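You operate a simulated robot arm through the tools that you are given. There is no shell and no other tool.

The job below is to be done with a simulated robot arm. You get a single attempt, and the scene is never put back.

## Task
Put things in order on the moulds bench. At the end: the orange jar stands where the blue nozzle stood; the blue nozzle from the moulds bench stands where the white cup stood; the white cup from the moulds bench stands where the cream cloth stood; the cream cloth stands on top of the green roll; whatever was shut is shut again. Leave all else as you found it, and nothing knocked over.

Only the result counts: the job must be done as asked and must still hold three seconds after the hand-in. Knocking over, shifting, dropping, spilling or breaking anything else fails it. Flat cloth is picked up by pressing the open fingertips on it (5 to 10 N) and closing them slowly along it; thin cloth reads only 2 to 8 mm in the jaws.

## Robot
A 6-joint arm with a two-finger parallel gripper, fixed in place. Base frame: the origin is at the foot of the arm, x ahead of it, y to its left, z up; the work surface is at about z = 0.85. Lengths are in m, angles in rad, forces in N, time in s.
With the tool pointing down near the work surface it reaches from about 0.26 to 0.68 m from the base axis. Its first joint turns from -1.152 to 1.152 rad. Payload 2.9 kg.
The tool frame sits at the grasp point between the pads (the TCP): z along the fingers, y along the line on which they close. The tips reach 0.03 m beyond it. Largest opening 0.11 m; finger width 0.02, thickness 0.01; the body of the gripper, 0.048 by 0.112 m, starts 0.055 m behind the TCP.
Orientation is that of the tool frame in the base frame, as a unit quaternion [x, y, z, w]. With the fingers straight down and closing along the base's y, the tool's x points along the base's -x, its y along +y and its z along -z.

## Interface
- The arm moves only by the tool play_rows. Its argument "moves" is one flat list of numbers, 6 for each row, row after row: the shift along the tool's x, y, z in m, then the turn, a rotation vector about the tool's x, y, z in rad. In form: [tx, ty, tz, rx, ry, rz, tx, ty, tz, rx, ry, rz, ...]. A call has 1 to 20 rows; each row shifts and turns the commanded pose from where the row before left it, along the tool's axes as they then stand. "jaw" is the closure, from 0 (fully open) to 1 (shut), set as the call begins (left out, the last holds). A row lasts 0.2 s, in which the tool goes at most 0.05 m and 0.15 rad; a call with a longer step from one row to the next is refused whole, and so is a gripper value outside its range. A pose out of reach is approached as far as the arm can. The call stops where the force on the tool passes 40 N (or 10 N more than at its start, if that is more) or the arm is blocked; 0.2 s more then pass. The fingers move at their own pace (about 0.108 m/s each) and stop on an object; they squeeze with about 27 N. The grip force told is the motor's: it shows also when the fingers shut on nothing. Time passes only in rows, and 0.2 s behind the last, so rows that do not move let the fingers close. The reply holds the time, the measured pose of the TCP, the force on the tool along the base axes, the opening and the grip force, in the units named above and with some noise, with the torque about the TCP (base axes, N m) and any sound that the robot's microphone picked up.
- Cameras (640 x 400 px; columns grow to the right, rows downward): "scene" is fixed at [0.0696, 0.4221, 1.4054]; the picture's right is [-0.84, -0.54, 0.00], its down [-0.20, 0.31, -0.93] and it looks along [0.50, -0.78, -0.37] (base axes); focal length 347 px, centre (320, 200). "wrist" rides on the gripper at [0.072, 0.017, -0.103] in the tool frame; the picture's right is [-0.23, 0.97, 0.00], its down [-0.76, -0.18, -0.62] and it looks along [-0.61, -0.14, 0.78] (tool axes); focal length 222 px, centre (320, 200). There is no depth. A picture from a camera that has moved, and an enlarged one, comes with that camera's place and axes in the base frame and with its lens.
- capture(camera): a new picture of that camera. It takes no simulated time.
- enlarge(camera, box): a new picture of the part [left, top, right, bottom] of that camera's present view, enlarged. It takes no simulated time.
- hand_in(): hands the job in; it is judged then, once.

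Nothing tells you positions but the pictures and the camera data. Unless the task says otherwise, let go and move clear before handing in.

The tools are called after "Emit:" by a JSON object that holds its "api" and its "payload". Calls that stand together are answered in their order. play_rows: Moves the arm, as the interface text tells. Its arguments: {"type":"object","properties":{"moves":{"type":"array","items":{"type":"number"}},"jaw":{"type":"number"}},"required":["moves"]} The other tools are called the same way: capture (camera) takes a picture; enlarge (camera, box) takes an enlarged picture of a part of a camera's view; hand_in () hands the job in.

At the start:

```text
clock: 0.0
tool_pos: [0.25, -0.3144, 1.1124]
orientation: [0.0, 1.0, 0.001, 0.0]
wrist_force: [-0.2, 0.4, -0.4]
torque: [0.02, -0.01, 0.01]
grip_width: 0.1099
gripper_force: 0.0
```

scene: 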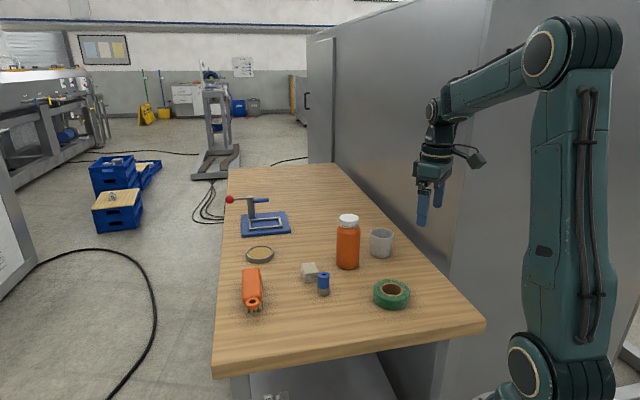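
wrist: 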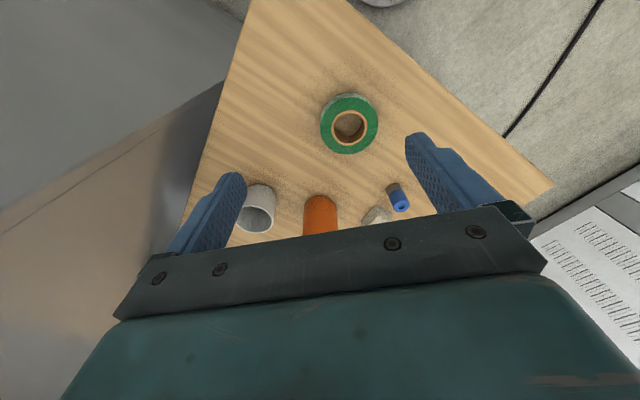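

I see a bench with a green roll, white cup, orange jar with a white lid, blue nozzle, a cream folded cloth, an orange tool, a lid/tin and a clamp fixture. I will enlarge the scene view first to find where everything is.

Emit:
{"api": "enlarge", "payload": {"camera": "scene", "box": [210, 170, 450, 320]}}

Emit:
{"api": "enlarge", "payload": {"camera": "scene", "box": [290, 200, 418, 320]}}

Emit:
{"api": "enlarge", "payload": {"camera": "wrist", "box": [180, 60, 480, 250]}}

```text
2.67 times, centred on (330, 245) of scene
camera zoom: at [0.0696, 0.4221, 1.4054], right [-0.84, -0.54, 0.0], down [-0.2, 0.31, -0.93], along [0.5, -0.78, -0.37], focal length 926 px, centre (293, 80)
```

zoom: 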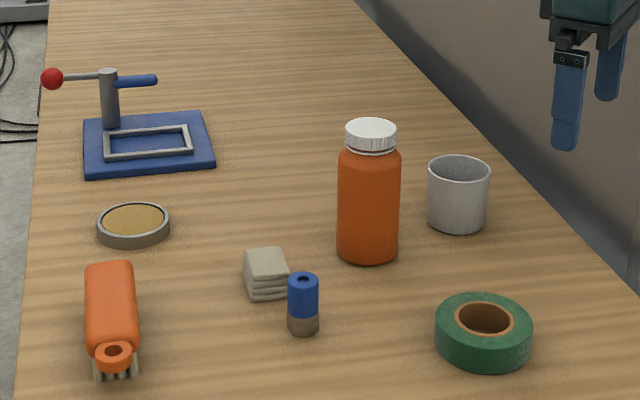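

```text
3.33 times, centred on (354, 260) of scene
camera zoom: at [0.0696, 0.4221, 1.4054], right [-0.84, -0.54, 0.0], down [-0.2, 0.31, -0.93], along [0.5, -0.78, -0.37], focal length 1158 px, centre (207, 0)
```

zoom: 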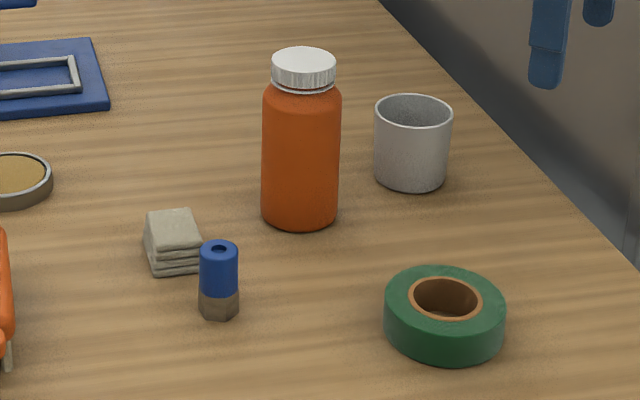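

```text
2.11 times, centred on (330, 155) of wrist
camera zoom: at [0.1775, -0.2974, 1.215], right [0.23, 0.97, 0.0], down [0.76, -0.18, 0.62], along [0.61, -0.14, -0.78], focal length 468 px, centre (299, 295)
```

zoom: 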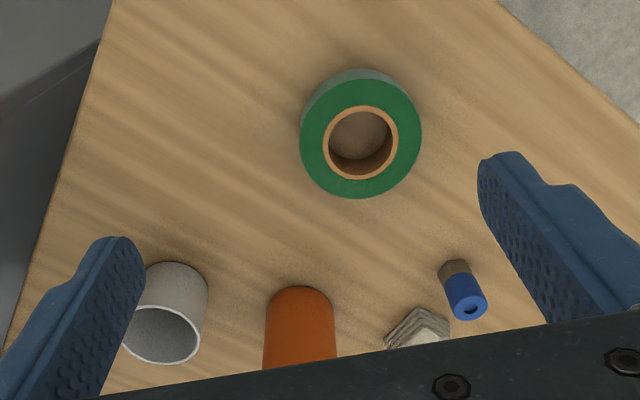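

From the scene picture I estimate the roll at about (0.31, -0.28), cup (0.42, -0.48), jar (0.48, -0.37), nozzle (0.47, -0.21) and cloth (0.53, -0.25). I will move high above the bench for closer wrist views before touching anything.

Emit:
{"api": "play_rows", "payload": {"moves": [-0.03, 0.014, 0.003, 0, 0, 0, -0.03, 0.014, 0.003, 0, 0, 0, -0.03, 0.014, 0.003, 0, 0, 0, -0.03, 0.012, 0.003, 0, 0, 0, 0, 0, 0, 0, 0, 0], "jaw": 0}}

Emit:
{"api": "capture", "payload": {"camera": "wrist"}}

Emit:
{"api": "enlarge", "payload": {"camera": "wrist", "box": [220, 100, 460, 250]}}

```text
clock: 1.2
tool_pos: [0.3687, -0.2592, 1.0992]
orientation: [0.0, 1.0, 0.001, -0.001]
wrist_force: [0.0, 0.2, -0.5]
torque: [0.05, 0.01, 0.02]
grip_width: 0.1099
gripper_force: 0.0
```

```text
taken
camera wrist: at [0.2982, -0.2429, 1.203], right [0.23, 0.97, 0.0], down [0.76, -0.18, 0.62], along [0.61, -0.14, -0.78], focal length 222 px, centre (320, 200)
```

wrist: 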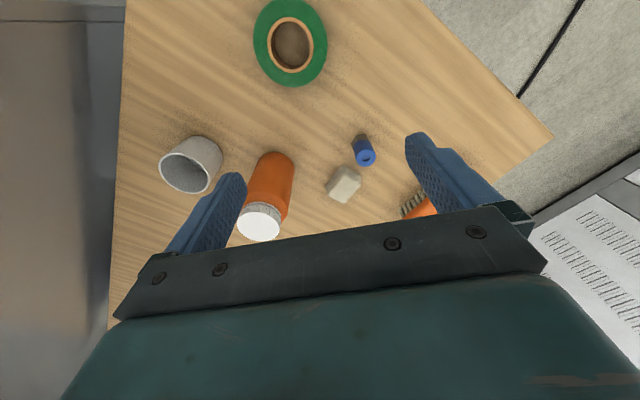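

```text
2.67 times, centred on (340, 175) of wrist
camera zoom: at [0.2982, -0.2429, 1.203], right [0.23, 0.97, 0.0], down [0.76, -0.18, 0.62], along [0.61, -0.14, -0.78], focal length 592 px, centre (267, 267)
```

zoom: 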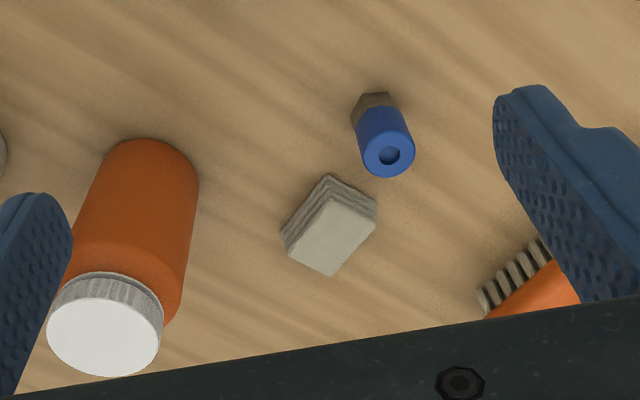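

The cloth appears to be a folded stack about 0.043 by 0.057 m and 0.025 m tall, turned roughly 45°, centred near (0.537, -0.252). I will zoom in further from both cameras to refine the positions.

Emit:
{"api": "enlarge", "payload": {"camera": "scene", "box": [292, 250, 340, 300]}}

Emit:
{"api": "enlarge", "payload": {"camera": "wrist", "box": [310, 120, 400, 215]}}

Emit:
{"api": "enlarge", "payload": {"camera": "scene", "box": [325, 205, 415, 315]}}

Emit:
{"api": "enlarge", "payload": {"camera": "wrist", "box": [150, 120, 310, 250]}}

Emit:
{"api": "enlarge", "payload": {"camera": "wrist", "box": [235, 0, 345, 95]}}

```text
8.00 times, centred on (316, 275) of scene
camera zoom: at [0.0696, 0.4221, 1.4054], right [-0.84, -0.54, 0.0], down [-0.2, 0.31, -0.93], along [0.5, -0.78, -0.37], focal length 2778 px, centre (352, -400)
```

zoom: 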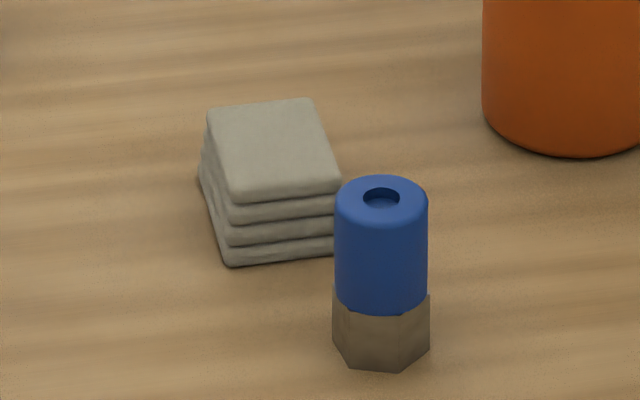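

```text
4.21 times, centred on (355, 168) of wrist
camera zoom: at [0.2982, -0.2429, 1.203], right [0.23, 0.97, 0.0], down [0.76, -0.18, 0.62], along [0.61, -0.14, -0.78], focal length 935 px, centre (173, 337)
```

zoom: 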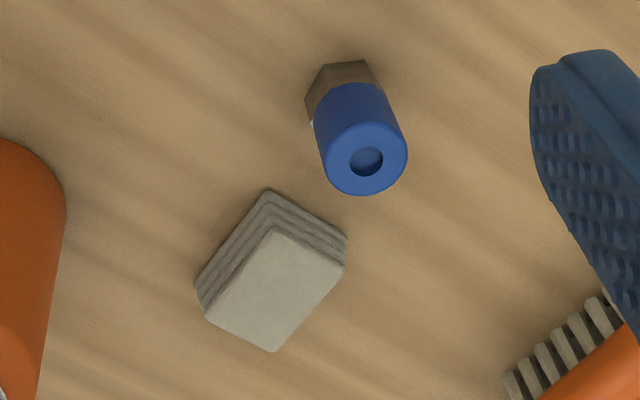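

```text
3.64 times, centred on (370, 260) of scene
camera zoom: at [0.0696, 0.4221, 1.4054], right [-0.84, -0.54, 0.0], down [-0.2, 0.31, -0.93], along [0.5, -0.78, -0.37], focal length 1263 px, centre (138, -18)
```

zoom: 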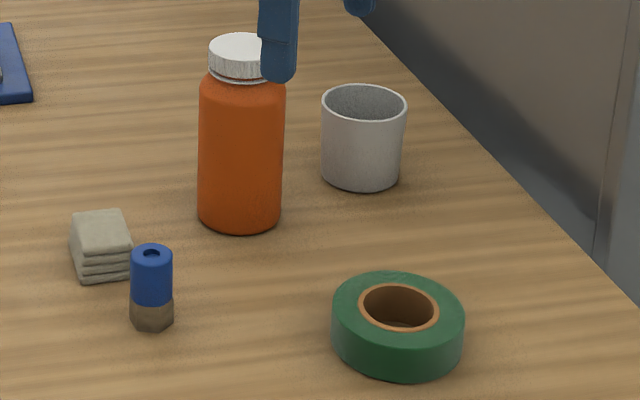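

```text
3.08 times, centred on (230, 185) of wrist
camera zoom: at [0.2982, -0.2429, 1.203], right [0.23, 0.97, 0.0], down [0.76, -0.18, 0.62], along [0.61, -0.14, -0.78], focal length 684 px, centre (597, 246)
```

zoom: 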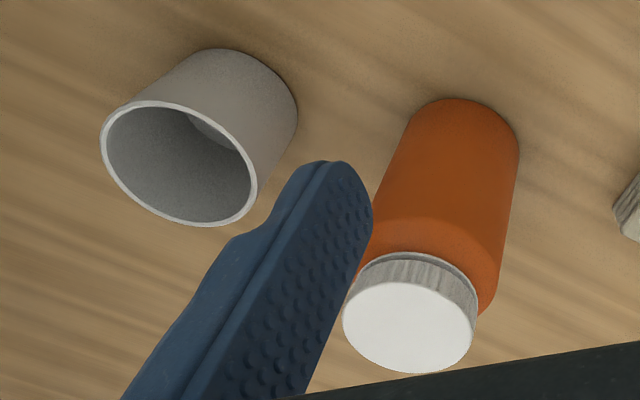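

```text
4.21 times, centred on (290, 48) of wrist
camera zoom: at [0.2982, -0.2429, 1.203], right [0.23, 0.97, 0.0], down [0.76, -0.18, 0.62], along [0.61, -0.14, -0.78], focal length 935 px, centre (446, 842)
```

zoom: 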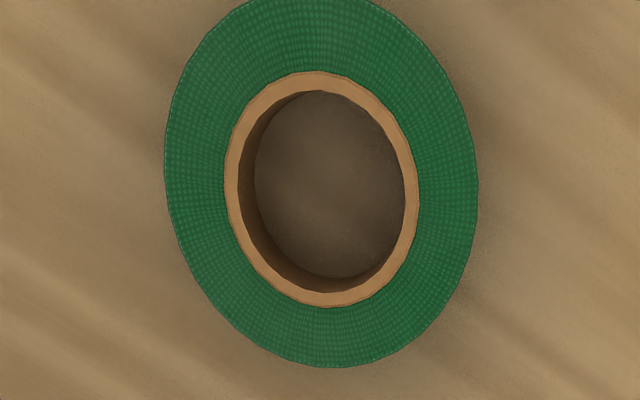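

The cloth is about (0.538, -0.2545), 0.024 m high and turned 45°. The nozzle is at (0.4655, -0.212), the cup at (0.4235, -0.483), the jar at (0.478, -0.3665) and the roll at (0.3095, -0.2835). I will hover above the cloth with the jaw line across its short side.

Emit:
{"api": "play_rows", "payload": {"moves": [-0.03386, 0.00094, 0.008, 0, 0, 0, -0.03386, 0.00094, 0.008, 0, 0, 0, -0.03386, 0.00094, 0.008, 0, 0, 0, -0.03386, 0.00094, 0.008, 0, 0, 0, -0.03386, 0.00094, 0.008, 0, 0, 0, 0, 0, 0, 0, 0, 0.132, 0, 0, 0, 0, 0, 0.132, 0, 0, 0, 0, 0, 0.132, 0, 0, 0, 0, 0, 0.132, 0, 0, 0, 0, 0, 0.132, 0, 0, 0, 0, 0, 0.132, 0, 0, 0, 0, 0, 0], "jaw": 0}}

Emit:
{"api": "capture", "payload": {"camera": "wrist"}}

Emit:
{"api": "capture", "payload": {"camera": "scene"}}

```text
clock: 3.8
tool_pos: [0.5389, -0.2551, 1.0603]
orientation: [0.387, 0.922, 0.0, 0.0]
wrist_force: [-0.3, 0.9, 0.4]
torque: [0.02, -0.03, 0.0]
grip_width: 0.1102
gripper_force: 0.1
```

```text
taken
camera wrist: at [0.5007, -0.1921, 1.1627], right [0.85, 0.52, 0.0], down [0.41, -0.67, 0.62], along [0.32, -0.53, -0.78], focal length 222 px, centre (320, 200)
```

wrist: 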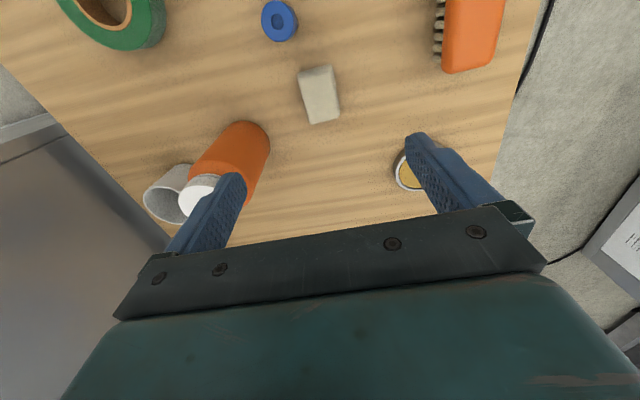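

```text
taken
```

scene: 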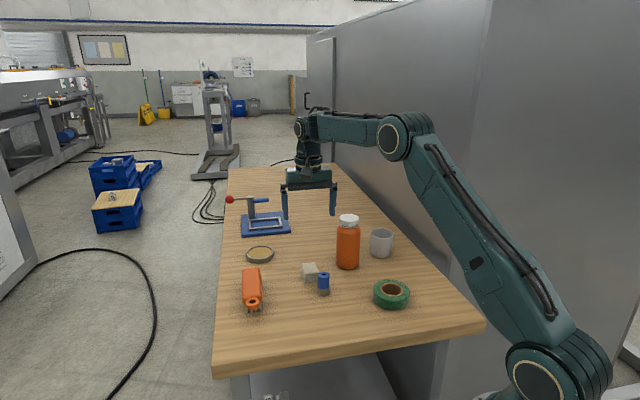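

The hover worked and the jaw lines up roughly with the cloth's short side. I will zoom in to verify its centre and angle from here.

Emit:
{"api": "enlarge", "payload": {"camera": "wrist", "box": [260, 0, 380, 135]}}

Emit:
{"api": "enlarge", "payload": {"camera": "wrist", "box": [290, 55, 350, 130]}}

```text
2.96 times, centred on (320, 68) of wrist
camera zoom: at [0.5007, -0.1921, 1.1627], right [0.85, 0.52, 0.0], down [0.41, -0.67, 0.62], along [0.32, -0.53, -0.78], focal length 658 px, centre (320, 593)
```

zoom: 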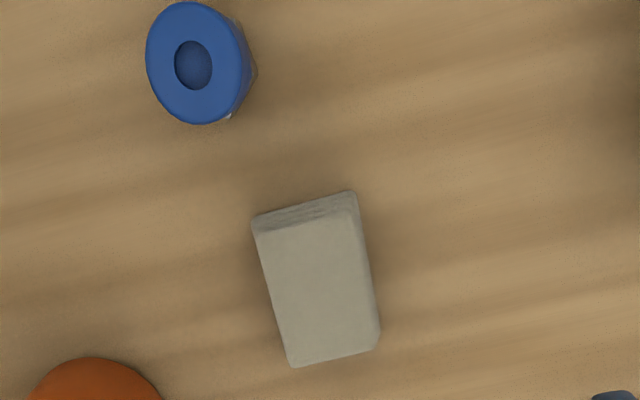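

```text
5.33 times, centred on (320, 92) of wrist
camera zoom: at [0.5007, -0.1921, 1.1627], right [0.85, 0.52, 0.0], down [0.41, -0.67, 0.62], along [0.32, -0.53, -0.78], focal length 1185 px, centre (320, 773)
```

zoom: 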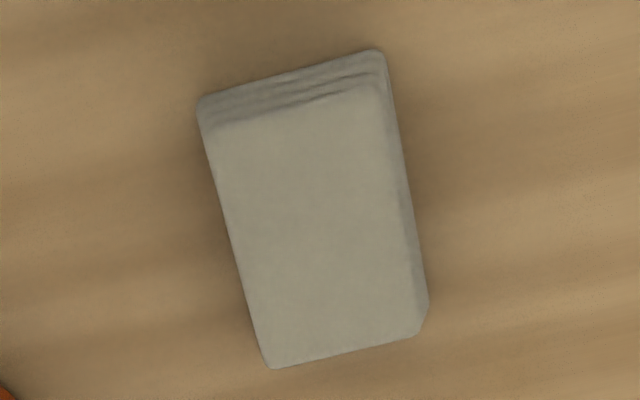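

The estimate is confirmed: the cloth is at (0.538, -0.2545) and its angle matches the jaw. I will descend beside it with open fingers until the tips are just above the bench.

Emit:
{"api": "play_rows", "payload": {"moves": [0, 0, 0.04, 0, 0, 0, 0, 0, 0.04, 0, 0, 0, 0, 0, 0.04, 0, 0, 0, 0, 0, 0.03, 0, 0, 0, 0, 0, 0.015, 0, 0, 0, 0, 0, 0.009, 0, 0, 0, 0, 0, 0, 0, 0, 0], "jaw": 0}}

Emit:
{"api": "capture", "payload": {"camera": "wrist"}}

Emit:
{"api": "enlarge", "payload": {"camera": "scene", "box": [270, 220, 370, 310]}}

```text
clock: 5.4
tool_pos: [0.5384, -0.2563, 0.8866]
orientation: [0.386, 0.923, 0.0, 0.0]
wrist_force: [0.2, -0.4, 0.0]
torque: [-0.01, 0.04, -0.01]
grip_width: 0.11
gripper_force: 0.1
```

```text
taken
camera wrist: at [0.5009, -0.1927, 0.9897], right [0.85, 0.52, 0.0], down [0.41, -0.67, 0.62], along [0.33, -0.53, -0.78], focal length 222 px, centre (320, 200)
```

wrist: 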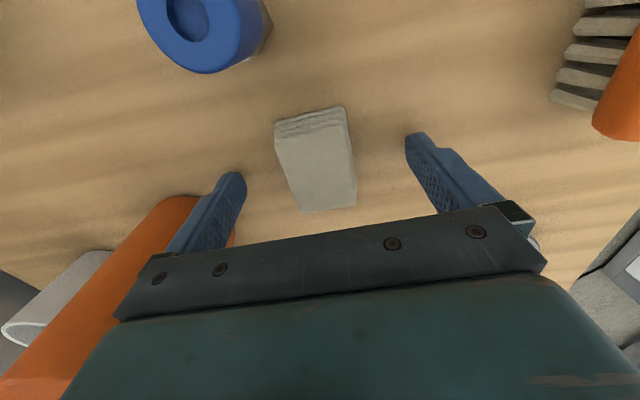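

```text
4.44 times, centred on (320, 265) of scene
camera zoom: at [0.0696, 0.4221, 1.4054], right [-0.84, -0.54, 0.0], down [-0.2, 0.31, -0.93], along [0.5, -0.78, -0.37], focal length 1544 px, centre (320, -89)
```

zoom: 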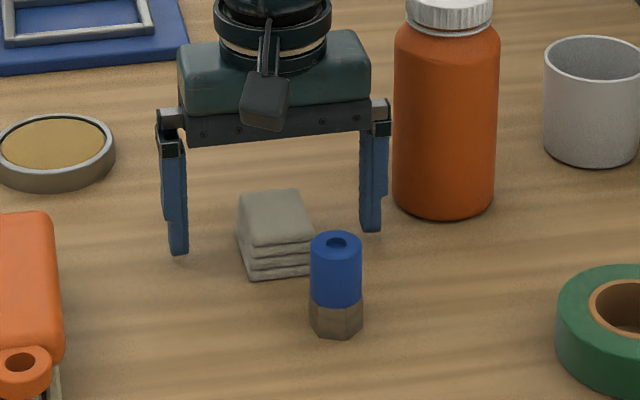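

The fingers straddle the cloth with nothing touching. I will close in stages, first to about 0.044 m.

Emit:
{"api": "play_rows", "payload": {"moves": [0, 0, 0, 0, 0, 0, 0, 0, 0, 0, 0, 0, 0, 0, 0, 0, 0, 0], "jaw": 0.6}}

Emit:
{"api": "capture", "payload": {"camera": "wrist"}}

```text
clock: 6.2
tool_pos: [0.5386, -0.2556, 0.886]
orientation: [0.385, 0.923, 0.0, -0.001]
wrist_force: [-0.3, 0.4, -0.3]
torque: [0.01, 0.01, -0.01]
grip_width: 0.0451
gripper_force: 1.2
```

```text
taken
camera wrist: at [0.5009, -0.1927, 0.9899], right [0.85, 0.52, 0.0], down [0.41, -0.67, 0.62], along [0.33, -0.53, -0.78], focal length 222 px, centre (320, 200)
```

wrist: 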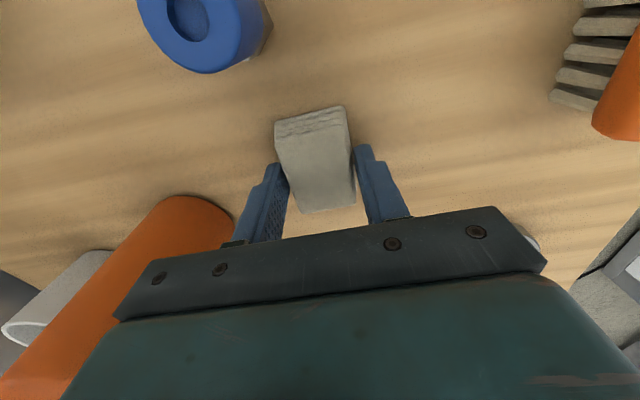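

The fingers sit at the cloth's sides with light contact at 0.045 m. I will close a little more in small steps to see whether the stack resists.

Emit:
{"api": "play_rows", "payload": {"moves": [0, 0, 0, 0, 0, 0, 0, 0, 0, 0, 0, 0], "jaw": 0.64}}

Emit:
{"api": "play_rows", "payload": {"moves": [0, 0, 0, 0, 0, 0, 0, 0, 0, 0, 0, 0], "jaw": 0.68}}

Emit:
{"api": "enlarge", "payload": {"camera": "wrist", "box": [220, 80, 420, 240]}}

```text
clock: 6.8
tool_pos: [0.5389, -0.2562, 0.8876]
orientation: [0.385, 0.923, 0.0, -0.001]
wrist_force: [0.2, 0.6, -0.2]
torque: [0.02, 0.01, 0.01]
grip_width: 0.044
gripper_force: 27.2
```

```text
clock: 7.4
tool_pos: [0.5392, -0.2574, 0.8875]
orientation: [0.386, 0.922, 0.0, 0.0]
wrist_force: [0.2, -0.1, 0.8]
torque: [0.0, 0.0, 0.0]
grip_width: 0.0438
gripper_force: 27.0
```

```text
2.50 times, centred on (320, 160) of wrist
camera zoom: at [0.5009, -0.1927, 0.9899], right [0.85, 0.52, 0.0], down [0.41, -0.67, 0.62], along [0.33, -0.53, -0.78], focal length 555 px, centre (320, 300)
```

zoom: 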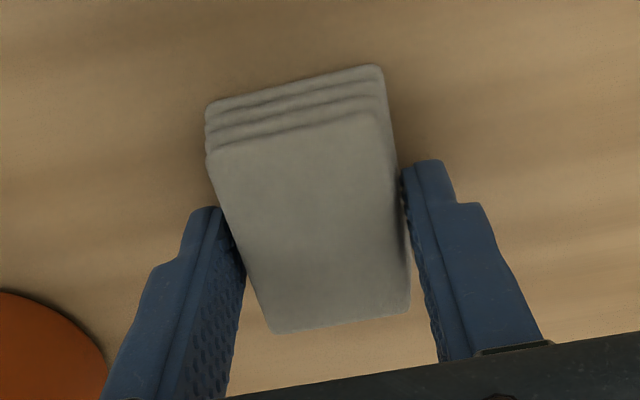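

The stack is stiff and held at 0.044 m with 27 N. I will lift it straight up and check that it hangs well.

Emit:
{"api": "play_rows", "payload": {"moves": [0, 0, -0.01, 0, 0, 0, 0, 0, -0.02, 0, 0, 0, 0, 0, -0.03, 0, 0, 0, 0, 0, -0.035, 0, 0, 0, 0, 0, -0.035, 0, 0, 0, 0, 0, -0.03, 0, 0, 0, 0, 0, -0.03, 0, 0, 0, 0, 0, 0, 0, 0, 0], "jaw": 0.72}}

Emit:
{"api": "capture", "payload": {"camera": "wrist"}}

Emit:
{"api": "capture", "payload": {"camera": "scene"}}

```text
clock: 9.2
tool_pos: [0.5386, -0.256, 1.0762]
orientation: [0.386, 0.922, 0.0, 0.0]
wrist_force: [-0.1, 0.3, -0.8]
torque: [-0.01, 0.0, 0.0]
grip_width: 0.0439
gripper_force: 26.7
```

```text
taken
camera wrist: at [0.501, -0.1926, 1.1797], right [0.85, 0.52, 0.0], down [0.41, -0.67, 0.62], along [0.33, -0.53, -0.78], focal length 222 px, centre (320, 200)
```

wrist: 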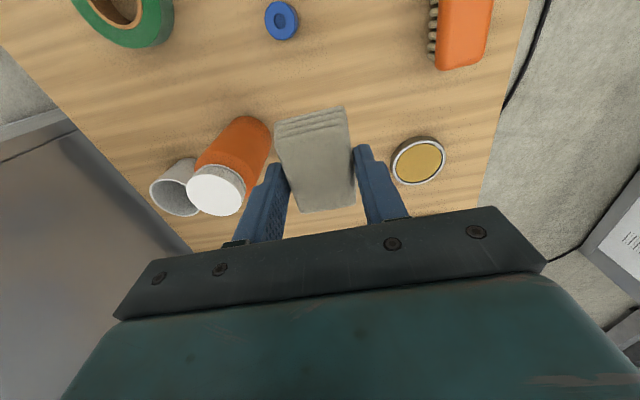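

```text
taken
```

scene: 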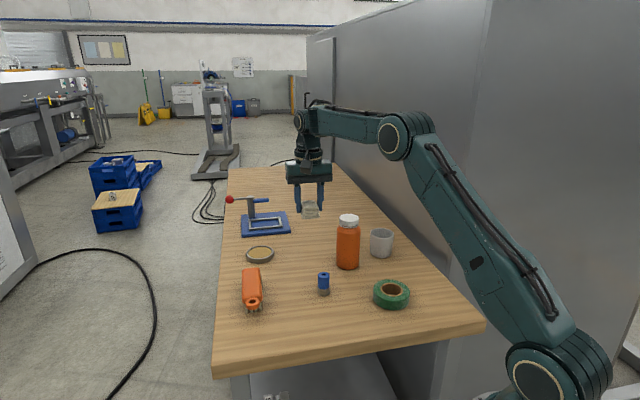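

The cloth is held firmly and its old spot is clear. I will carry it high over to above the roll at about (0.311, -0.285).

Emit:
{"api": "play_rows", "payload": {"moves": [0.01987, -0.02604, 0, 0, 0, 0, 0.01987, -0.02604, 0, 0, 0, 0, 0.01987, -0.02604, 0, 0, 0, 0, 0.01987, -0.02604, 0, 0, 0, 0, 0.01987, -0.02604, 0, 0, 0, 0, 0.01987, -0.02604, 0, 0, 0, 0, 0.01987, -0.02604, 0, 0, 0, 0, 0, 0, 0, 0, 0, 0, 0, 0, 0, 0, 0, 0]}}

Emit:
{"api": "capture", "payload": {"camera": "wrist"}}

Emit:
{"api": "enlarge", "payload": {"camera": "scene", "box": [320, 190, 460, 320]}}

```text
clock: 11.2
tool_pos: [0.3113, -0.2848, 1.0763]
orientation: [0.384, 0.923, 0.0, 0.0]
wrist_force: [-0.3, 0.2, -0.9]
torque: [-0.06, 0.03, -0.02]
grip_width: 0.0439
gripper_force: 27.4
```

```text
taken
camera wrist: at [0.2731, -0.2208, 1.1792], right [0.85, 0.52, 0.0], down [0.41, -0.67, 0.62], along [0.33, -0.53, -0.78], focal length 222 px, centre (320, 200)
```

wrist: 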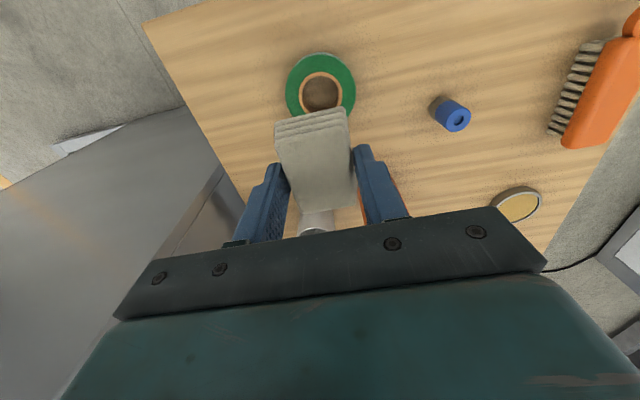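

```text
3.08 times, centred on (390, 255) of scene
camera zoom: at [0.0696, 0.4221, 1.4054], right [-0.84, -0.54, 0.0], down [-0.2, 0.31, -0.93], along [0.5, -0.78, -0.37], focal length 1069 px, centre (105, 31)
```

zoom: 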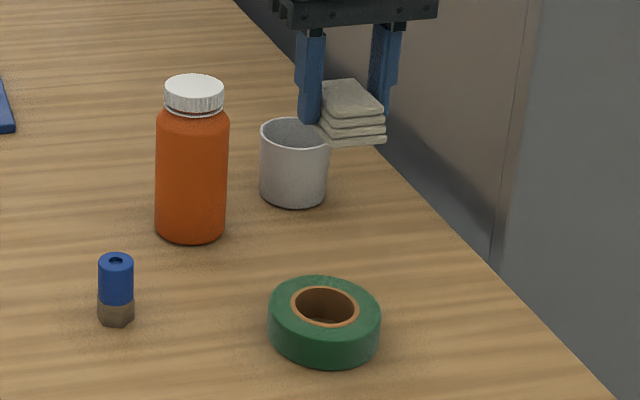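

The cloth is over the roll and still level. I will zoom in to measure the roll's centre precisely before lowering.

Emit:
{"api": "enlarge", "payload": {"camera": "wrist", "box": [270, 40, 370, 130]}}

Emit:
{"api": "enlarge", "payload": {"camera": "scene", "box": [365, 272, 420, 316]}}

```text
4.44 times, centred on (320, 85) of wrist
camera zoom: at [0.2731, -0.2208, 1.1792], right [0.85, 0.52, 0.0], down [0.41, -0.67, 0.62], along [0.33, -0.53, -0.78], focal length 987 px, centre (320, 711)
```

zoom: 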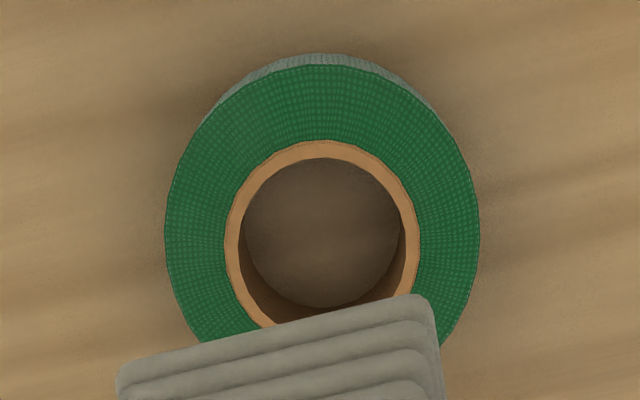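

```text
9.09 times, centred on (392, 294) of scene
camera zoom: at [0.0696, 0.4221, 1.4054], right [-0.84, -0.54, 0.0], down [-0.2, 0.31, -0.93], along [0.5, -0.78, -0.37], focal length 3157 px, centre (-339, -654)
```

zoom: 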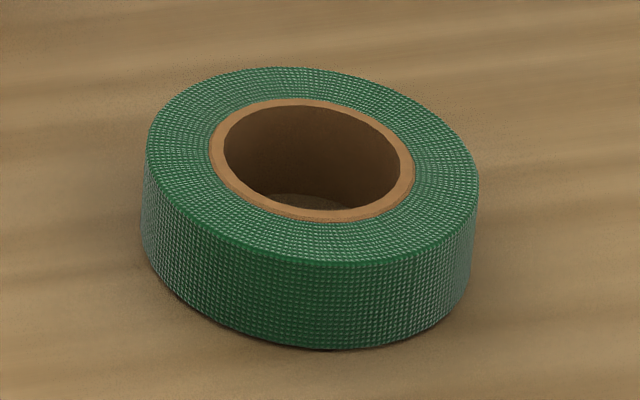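

The roll's centre refines to about (0.3095, -0.281) with its top near z = 0.878. I will nudge the cloth over the centre and lower it to just above the top.

Emit:
{"api": "play_rows", "payload": {"moves": [0.002, 0.0014, 0.03, 0, 0, 0, 0, 0, 0.04, 0, 0, 0, 0, 0, 0.04, 0, 0, 0, 0, 0, 0.03, 0, 0, 0, 0, 0, 0.016, 0, 0, 0, 0, 0, 0, 0, 0, 0]}}

Emit:
{"api": "capture", "payload": {"camera": "wrist"}}

Emit:
{"api": "enlarge", "payload": {"camera": "scene", "box": [350, 230, 430, 320]}}

```text
clock: 12.6
tool_pos: [0.3108, -0.2818, 0.9192]
orientation: [0.384, 0.923, 0.001, 0.0]
wrist_force: [-0.6, 0.0, 0.3]
torque: [-0.01, 0.03, 0.02]
grip_width: 0.044
gripper_force: 27.7
```

```text
taken
camera wrist: at [0.2729, -0.2177, 1.0221], right [0.85, 0.52, 0.0], down [0.41, -0.67, 0.62], along [0.33, -0.53, -0.78], focal length 222 px, centre (320, 200)
```

wrist: 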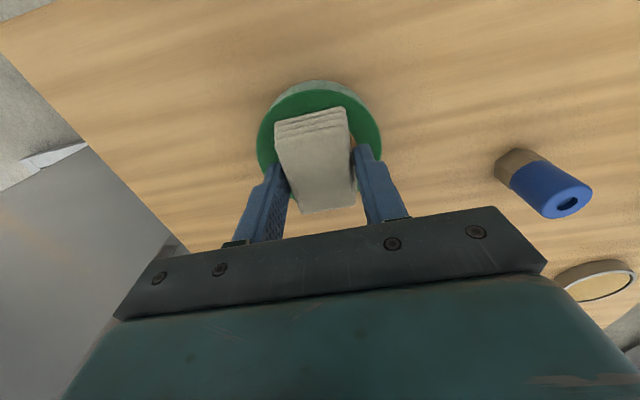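

```text
4.44 times, centred on (390, 275) of scene
camera zoom: at [0.0696, 0.4221, 1.4054], right [-0.84, -0.54, 0.0], down [-0.2, 0.31, -0.93], along [0.5, -0.78, -0.37], focal length 1544 px, centre (9, -133)
```

zoom: 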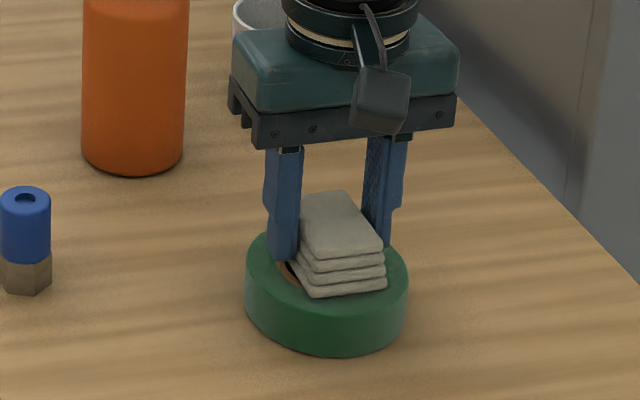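

The cloth is centred over the hole with its ends above the green ring. I will lower it by a few millimetres and watch the force.

Emit:
{"api": "play_rows", "payload": {"moves": [0, 0, 0.001, 0, 0, 0, 0, 0, 0.001, 0, 0, 0, 0, 0, 0, 0, 0, 0]}}

Emit:
{"api": "play_rows", "payload": {"moves": [0, 0, 0.001, 0, 0, 0, 0, 0, 0.0005, 0, 0, 0, 0, 0, 0, 0, 0, 0]}}

```text
clock: 13.4
tool_pos: [0.3108, -0.2829, 0.9173]
orientation: [0.386, 0.923, 0.0, 0.0]
wrist_force: [-0.3, -0.2, -1.4]
torque: [-0.01, -0.02, -0.01]
grip_width: 0.0439
gripper_force: 26.9
```

```text
clock: 14.2
tool_pos: [0.312, -0.2823, 0.9174]
orientation: [0.385, 0.923, -0.001, 0.001]
wrist_force: [-0.1, 0.6, 13.8]
torque: [0.11, 0.1, 0.01]
grip_width: 0.0437
gripper_force: 26.7
```

Contact was made with 13.8 N, so the cloth is resting on the roll. I will ease the press by 1 mm and then open the fingers moderately.

Emit:
{"api": "play_rows", "payload": {"moves": [0, 0, -0.0008, 0, 0, 0, 0, 0, 0, 0, 0, 0]}}

```text
clock: 14.8
tool_pos: [0.3113, -0.2824, 0.9168]
orientation: [0.386, 0.923, -0.002, 0.0]
wrist_force: [0.8, -1.6, 4.3]
torque: [-0.1, -0.11, -0.06]
grip_width: 0.0438
gripper_force: 27.3
```

Emit:
{"api": "play_rows", "payload": {"moves": [0, 0, 0, 0, 0, 0, 0, 0, 0, 0, 0, 0], "jaw": 0.54}}

Emit:
{"api": "enlarge", "payload": {"camera": "scene", "box": [350, 230, 430, 320]}}

```text
clock: 15.4
tool_pos: [0.3103, -0.2813, 0.9169]
orientation: [0.385, 0.923, 0.0, 0.0]
wrist_force: [-0.3, 0.1, -1.0]
torque: [0.02, 0.01, 0.03]
grip_width: 0.0506
gripper_force: 0.0
```

```text
4.44 times, centred on (390, 275) of scene
camera zoom: at [0.0696, 0.4221, 1.4054], right [-0.84, -0.54, 0.0], down [-0.2, 0.31, -0.93], along [0.5, -0.78, -0.37], focal length 1544 px, centre (9, -133)
```

zoom: 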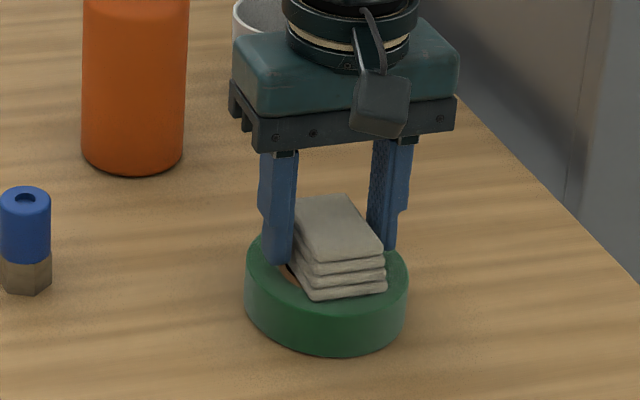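

The cloth stays on the roll. I will open a bit wider and rise straight up.

Emit:
{"api": "play_rows", "payload": {"moves": [0, 0, 0, 0, 0, 0, 0, 0, -0.01, 0, 0, 0, 0, 0, -0.02, 0, 0, 0, 0, 0, -0.03, 0, 0, 0, 0, 0, -0.04, 0, 0, 0, 0, 0, -0.04, 0, 0, 0, 0, 0, -0.04, 0, 0, 0, 0, 0, 0, 0, 0, 0], "jaw": 0.3}}

Emit:
{"api": "enlarge", "payload": {"camera": "scene", "box": [350, 230, 430, 320]}}

Emit:
{"api": "capture", "payload": {"camera": "wrist"}}

```text
clock: 17.2
tool_pos: [0.3111, -0.2826, 1.096]
orientation: [0.385, 0.923, 0.0, 0.0]
wrist_force: [0.6, 0.0, -0.2]
torque: [-0.02, 0.0, 0.02]
grip_width: 0.0772
gripper_force: 0.2
```

```text
4.44 times, centred on (390, 275) of scene
camera zoom: at [0.0696, 0.4221, 1.4054], right [-0.84, -0.54, 0.0], down [-0.2, 0.31, -0.93], along [0.5, -0.78, -0.37], focal length 1544 px, centre (9, -133)
```

zoom: 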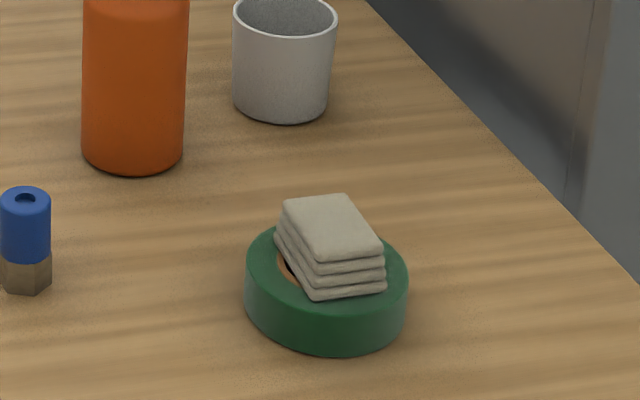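

```text
taken
camera wrist: at [0.2723, -0.2191, 1.1994], right [0.85, 0.52, 0.0], down [0.41, -0.67, 0.62], along [0.33, -0.53, -0.78], focal length 222 px, centre (320, 200)
```

wrist: 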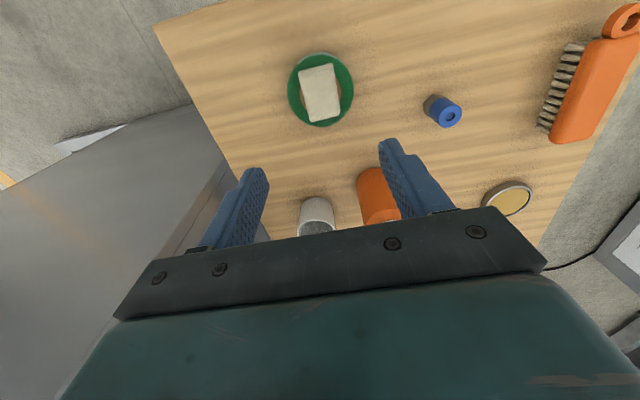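

The cloth now stands on the roll, undisturbed. Next is the white cup near (0.4235, -0.483), so I will hover above it with the jaw fully open and measure it.

Emit:
{"api": "play_rows", "payload": {"moves": [-0.03693, -0.01005, 0.0, 0, 0, 0, -0.03693, -0.01005, 0.0, 0, 0, 0, -0.03693, -0.01005, 0.0, 0, 0, 0, -0.03693, -0.01005, 0.01, 0, 0, 0, -0.03693, -0.01005, 0.013, 0, 0, 0, -0.03693, -0.01005, 0.013, 0, 0, 0, 0, 0, 0, 0, 0, 0, 0, 0, 0, 0, 0, 0], "jaw": 0}}

Emit:
{"api": "capture", "payload": {"camera": "wrist"}}

Emit:
{"api": "enlarge", "payload": {"camera": "wrist", "box": [250, 40, 400, 160]}}

Emit:
{"api": "capture", "payload": {"camera": "scene"}}

```text
clock: 19.0
tool_pos: [0.4231, -0.4814, 1.0615]
orientation: [0.386, 0.922, -0.001, 0.001]
wrist_force: [0.1, -1.0, 0.3]
torque: [-0.01, -0.04, 0.0]
grip_width: 0.1099
gripper_force: 0.1
```

```text
taken
camera wrist: at [0.3859, -0.4176, 1.1648], right [0.85, 0.52, 0.0], down [0.41, -0.67, 0.62], along [0.33, -0.53, -0.78], focal length 222 px, centre (320, 200)
```

wrist: 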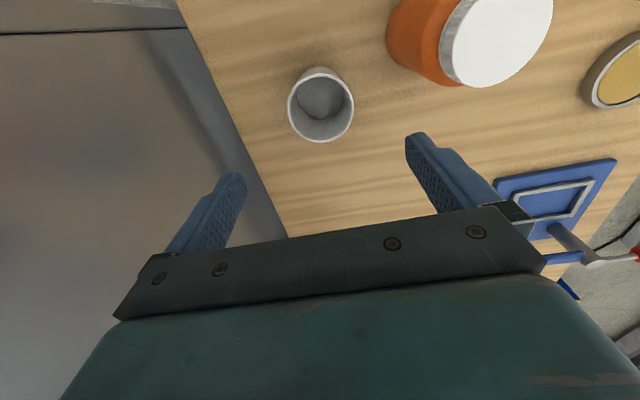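

```text
3.33 times, centred on (325, 100) of wrist
camera zoom: at [0.3859, -0.4176, 1.1648], right [0.85, 0.52, 0.0], down [0.41, -0.67, 0.62], along [0.33, -0.53, -0.78], focal length 740 px, centre (303, 533)
```

zoom: 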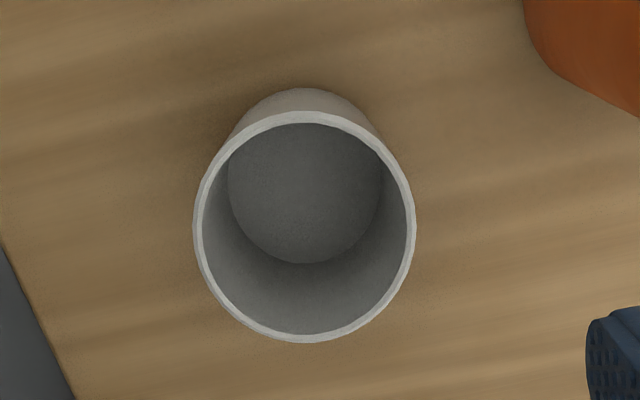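

```text
taken
```

scene: 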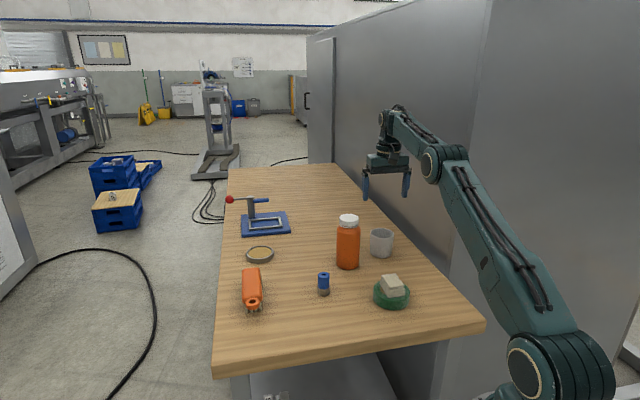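

The cup is empty and its centre refines to about (0.4245, -0.482), with rim diameter 0.072. I will descend around it with open fingers.

Emit:
{"api": "play_rows", "payload": {"moves": [-0.0016, 0.0004, 0.03, 0, 0, 0, 0, 0, 0.04, 0, 0, 0, 0, 0, 0.04, 0, 0, 0, 0, 0, 0.035, 0, 0, 0, 0, 0, 0.02, 0, 0, 0, 0, 0, 0.006, 0, 0, 0, 0, 0, 0, 0, 0, 0], "jaw": 0}}

Emit:
{"api": "capture", "payload": {"camera": "wrist"}}

Emit:
{"api": "enlarge", "payload": {"camera": "scene", "box": [325, 190, 435, 290]}}

```text
clock: 20.6
tool_pos: [0.4238, -0.4824, 0.8894]
orientation: [0.385, 0.923, 0.0, 0.0]
wrist_force: [-0.9, 0.5, -0.4]
torque: [0.04, -0.01, 0.01]
grip_width: 0.1099
gripper_force: 0.2
```

```text
taken
camera wrist: at [0.3857, -0.4192, 0.9916], right [0.85, 0.52, 0.0], down [0.41, -0.67, 0.62], along [0.33, -0.53, -0.78], focal length 222 px, centre (320, 200)
```

wrist: 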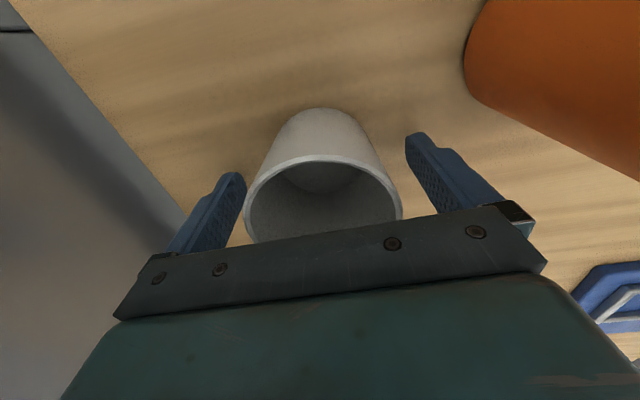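

```text
4.00 times, centred on (380, 240) of scene
camera zoom: at [0.0696, 0.4221, 1.4054], right [-0.84, -0.54, 0.0], down [-0.2, 0.31, -0.93], along [0.5, -0.78, -0.37], focal length 1389 px, centre (80, 40)
```

zoom: 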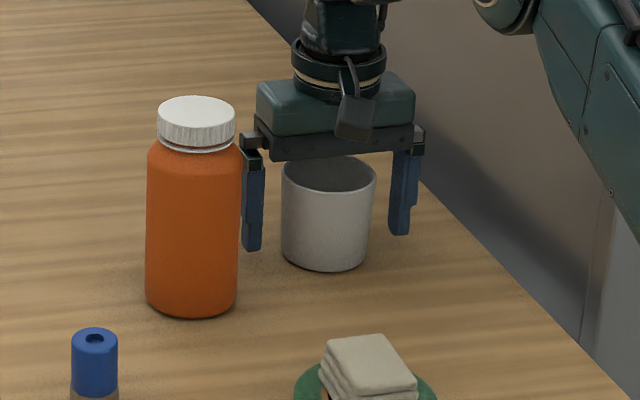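

The fingers are on both sides of the cup with clearance from the jar. I will close gradually until gripped.

Emit:
{"api": "play_rows", "payload": {"moves": [0, 0, 0, 0, 0, 0, 0, 0, 0, 0, 0, 0], "jaw": 0.31}}

Emit:
{"api": "play_rows", "payload": {"moves": [0, 0, 0, 0, 0, 0, 0, 0, 0, 0, 0, 0], "jaw": 0.36}}

Emit:
{"api": "play_rows", "payload": {"moves": [0, 0, 0, 0, 0, 0, 0, 0, 0, 0, 0, 0], "jaw": 0.42}}

Emit:
{"api": "capture", "payload": {"camera": "wrist"}}

```text
clock: 21.2
tool_pos: [0.4246, -0.4828, 0.8901]
orientation: [0.385, 0.923, 0.0, 0.0]
wrist_force: [-0.4, -0.1, -0.8]
torque: [0.02, -0.02, -0.04]
grip_width: 0.0758
gripper_force: 0.1
```

```text
clock: 21.8
tool_pos: [0.4235, -0.4829, 0.889]
orientation: [0.385, 0.923, 0.0, 0.001]
wrist_force: [0.3, 0.9, 0.9]
torque: [0.0, -0.01, 0.01]
grip_width: 0.0711
gripper_force: 1.2
```

```text
clock: 22.4
tool_pos: [0.424, -0.4832, 0.8892]
orientation: [0.385, 0.923, 0.0, 0.0]
wrist_force: [0.5, -0.4, 0.5]
torque: [0.01, 0.0, -0.01]
grip_width: 0.0703
gripper_force: 26.5
```

```text
taken
camera wrist: at [0.3857, -0.4193, 0.992], right [0.85, 0.52, 0.0], down [0.41, -0.67, 0.62], along [0.33, -0.53, -0.78], focal length 222 px, centre (320, 200)
```

wrist: 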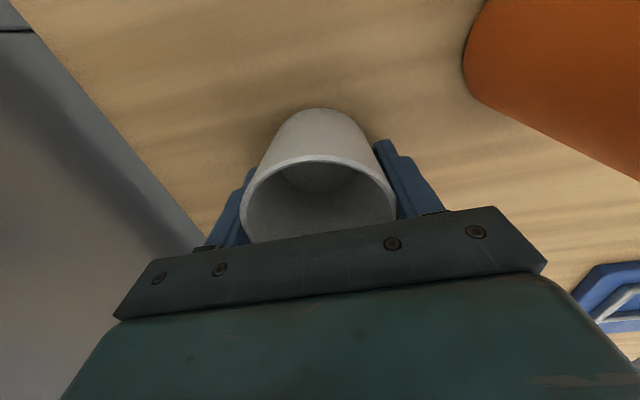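

The cup is gripped at 0.070 m; its original centre was about (0.4255, -0.4815). I will lift it high enough to clear the jar, with the cup bottom near z = 1.05.

Emit:
{"api": "play_rows", "payload": {"moves": [0, 0, -0.01, 0, 0, 0, 0, 0, -0.025, 0, 0, 0, 0, 0, -0.035, 0, 0, 0, 0, 0, -0.035, 0, 0, 0, 0, 0, -0.035, 0, 0, 0, 0, 0, -0.035, 0, 0, 0, 0, 0, -0.025, 0, 0, 0, 0, 0, 0, 0, 0, 0], "jaw": 0.45}}

Emit:
{"api": "capture", "payload": {"camera": "scene"}}

Emit:
{"api": "capture", "payload": {"camera": "wrist"}}

```text
clock: 24.2
tool_pos: [0.4228, -0.4833, 1.0879]
orientation: [0.386, 0.922, 0.0, -0.001]
wrist_force: [-0.3, 0.0, -0.6]
torque: [0.0, 0.01, 0.02]
grip_width: 0.0701
gripper_force: 26.9
out of reach, approached as far as the arm can: row 7
```

```text
taken
```

scene: 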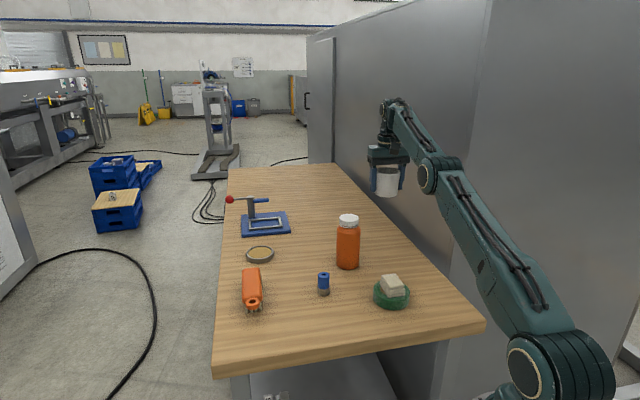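

```text
taken
camera wrist: at [0.3849, -0.4194, 1.1902], right [0.85, 0.52, 0.0], down [0.41, -0.67, 0.62], along [0.32, -0.53, -0.78], focal length 222 px, centre (320, 200)
```

wrist: 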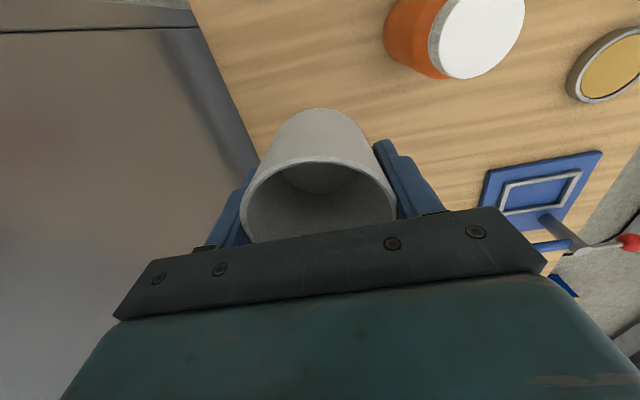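

The cup is held securely with its bottom about 0.05 m above the jar's top. I will carry it across to above the old cloth spot.

Emit:
{"api": "play_rows", "payload": {"moves": [0.01028, 0.03022, 0, 0, 0, 0, 0.01028, 0.03022, 0, 0, 0, 0, 0.01028, 0.03022, 0, 0, 0, 0, 0.01028, 0.03022, 0, 0, 0, 0, 0.01028, 0.03022, 0, 0, 0, 0, 0.01028, 0.03022, 0, 0, 0, 0, 0.01028, 0.03022, 0, 0, 0, 0, 0.01028, 0.03022, 0, 0, 0, 0, 0, 0, 0, 0, 0, 0]}}

Emit:
{"api": "capture", "payload": {"camera": "wrist"}}

Emit:
{"api": "capture", "payload": {"camera": "scene"}}

```text
clock: 26.2
tool_pos: [0.5366, -0.2521, 1.0884]
orientation: [0.387, 0.922, 0.0, 0.001]
wrist_force: [-0.2, 0.0, -0.6]
torque: [0.01, 0.01, 0.01]
grip_width: 0.0702
gripper_force: 26.7
```

```text
taken
camera wrist: at [0.4997, -0.1885, 1.1905], right [0.85, 0.52, 0.0], down [0.41, -0.67, 0.62], along [0.33, -0.53, -0.78], focal length 222 px, centre (320, 200)
```

wrist: 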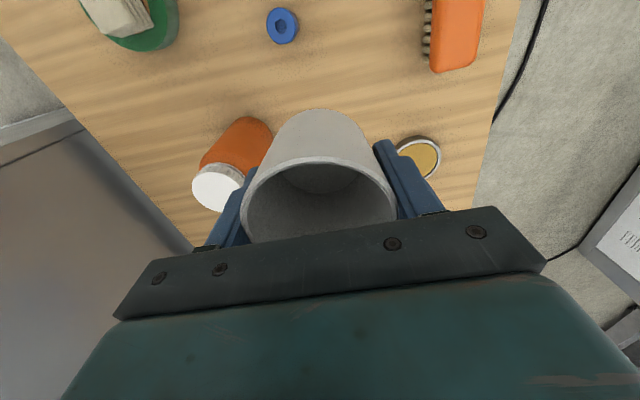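

```text
taken
```

scene: 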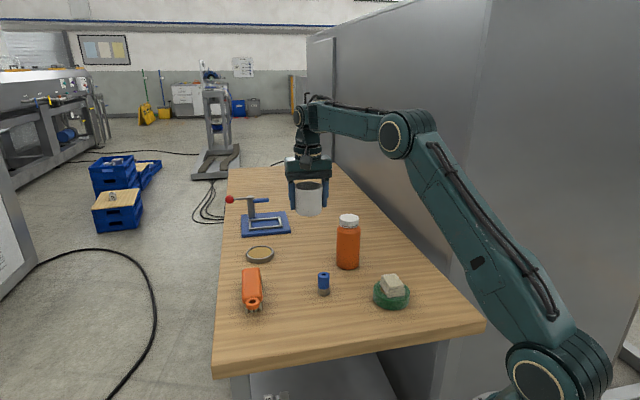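

The cup is over the old cloth spot with a small offset of about 3 mm. I will correct it, come down to just above nozzle height and check again.

Emit:
{"api": "play_rows", "payload": {"moves": [-0.0027, -0.0008, 0.02, 0, 0, 0, 0, 0, 0.035, 0, 0, 0, 0, 0, 0.035, 0, 0, 0, 0, 0, 0.03, 0, 0, 0, 0, 0, 0.02, 0, 0, 0, 0, 0, 0, 0, 0, 0]}}

Emit:
{"api": "play_rows", "payload": {"moves": [0, 0, 0, 0, 0, 0]}}

Emit:
{"api": "enlarge", "payload": {"camera": "scene", "box": [270, 200, 370, 310]}}

Emit:
{"api": "capture", "payload": {"camera": "wrist"}}

```text
clock: 27.6
tool_pos: [0.5374, -0.2534, 0.9488]
orientation: [0.385, 0.923, 0.0, 0.0]
wrist_force: [0.5, -0.1, -0.8]
torque: [0.01, -0.01, -0.02]
grip_width: 0.0698
gripper_force: 27.7
```

```text
clock: 28.0
tool_pos: [0.538, -0.2546, 0.9486]
orientation: [0.385, 0.923, 0.0, 0.0]
wrist_force: [-0.4, -0.8, -0.6]
torque: [0.01, -0.03, 0.0]
grip_width: 0.07
gripper_force: 27.1
```

```text
3.64 times, centred on (320, 255) of scene
camera zoom: at [0.0696, 0.4221, 1.4054], right [-0.84, -0.54, 0.0], down [-0.2, 0.31, -0.93], along [0.5, -0.78, -0.37], focal length 1263 px, centre (320, 0)
```

zoom: 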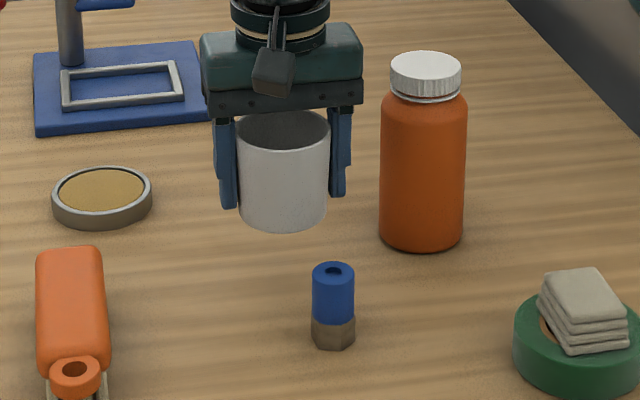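

```text
taken
camera wrist: at [0.4993, -0.1903, 1.0516], right [0.85, 0.52, 0.0], down [0.41, -0.67, 0.62], along [0.33, -0.53, -0.78], focal length 222 px, centre (320, 200)
```

wrist: 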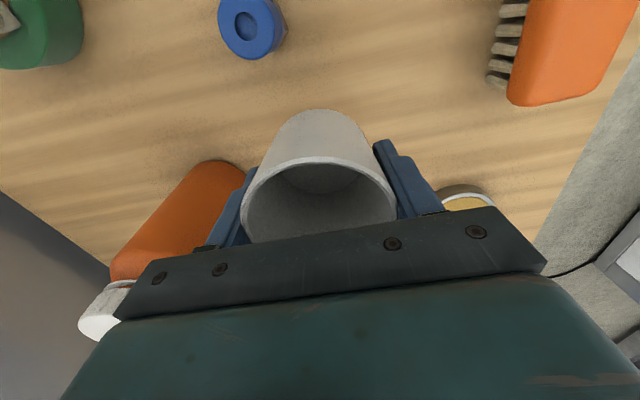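

Position is good at about (0.538, -0.2543). I will lower the cup to just above the bench and then ease down until contact.

Emit:
{"api": "play_rows", "payload": {"moves": [0, 0, 0.02, 0, 0, 0, 0, 0, 0.02, 0, 0, 0, 0, 0, 0.011, 0, 0, 0, 0, 0, 0.005, 0, 0, 0, 0, 0, 0, 0, 0, 0]}}

Emit:
{"api": "play_rows", "payload": {"moves": [0, 0, 0.001, 0, 0, 0, 0, 0, 0, 0, 0, 0]}}

Emit:
{"api": "play_rows", "payload": {"moves": [0, 0, 0.0008, 0, 0, 0, 0, 0, 0, 0, 0, 0]}}

```text
clock: 29.2
tool_pos: [0.5376, -0.2537, 0.8918]
orientation: [0.385, 0.923, 0.0, -0.001]
wrist_force: [0.6, 0.0, -0.5]
torque: [-0.01, 0.0, 0.02]
grip_width: 0.07
gripper_force: 27.3
```

```text
clock: 29.8
tool_pos: [0.5362, -0.2548, 0.8924]
orientation: [0.386, 0.923, 0.001, 0.001]
wrist_force: [0.0, 0.7, -0.4]
torque: [0.03, -0.02, -0.02]
grip_width: 0.0702
gripper_force: 27.1
```

```text
clock: 30.4
tool_pos: [0.5367, -0.2534, 0.8913]
orientation: [0.385, 0.923, 0.0, -0.001]
wrist_force: [0.1, 0.1, -1.0]
torque: [0.02, -0.03, 0.01]
grip_width: 0.0698
gripper_force: 27.4
```

No contact yet. I will continue down in sub-millimetre steps.

Emit:
{"api": "play_rows", "payload": {"moves": [-0.0005, 0.0, 0.0008, 0, 0, 0, 0, 0, 0, 0, 0, 0]}}

Emit:
{"api": "play_rows", "payload": {"moves": [0, 0, 0.0006, 0, 0, 0, 0, 0, 0, 0, 0, 0]}}

Emit:
{"api": "play_rows", "payload": {"moves": [0, 0, 0.0004, 0, 0, 0, 0, 0, 0, 0, 0, 0]}}

```text
clock: 31.0
tool_pos: [0.5359, -0.2545, 0.8905]
orientation: [0.385, 0.923, -0.001, 0.0]
wrist_force: [-0.7, -0.3, -1.0]
torque: [-0.02, -0.02, 0.04]
grip_width: 0.0699
gripper_force: 26.9
```

```text
clock: 31.6
tool_pos: [0.5361, -0.2541, 0.8889]
orientation: [0.385, 0.923, 0.0, 0.001]
wrist_force: [0.1, 0.3, -0.5]
torque: [-0.01, -0.04, -0.01]
grip_width: 0.07
gripper_force: 27.0
```

```text
clock: 32.2
tool_pos: [0.5374, -0.2551, 0.8902]
orientation: [0.385, 0.923, 0.0, 0.002]
wrist_force: [0.2, -0.2, 4.3]
torque: [-0.01, 0.12, 0.0]
grip_width: 0.0697
gripper_force: 26.9
```

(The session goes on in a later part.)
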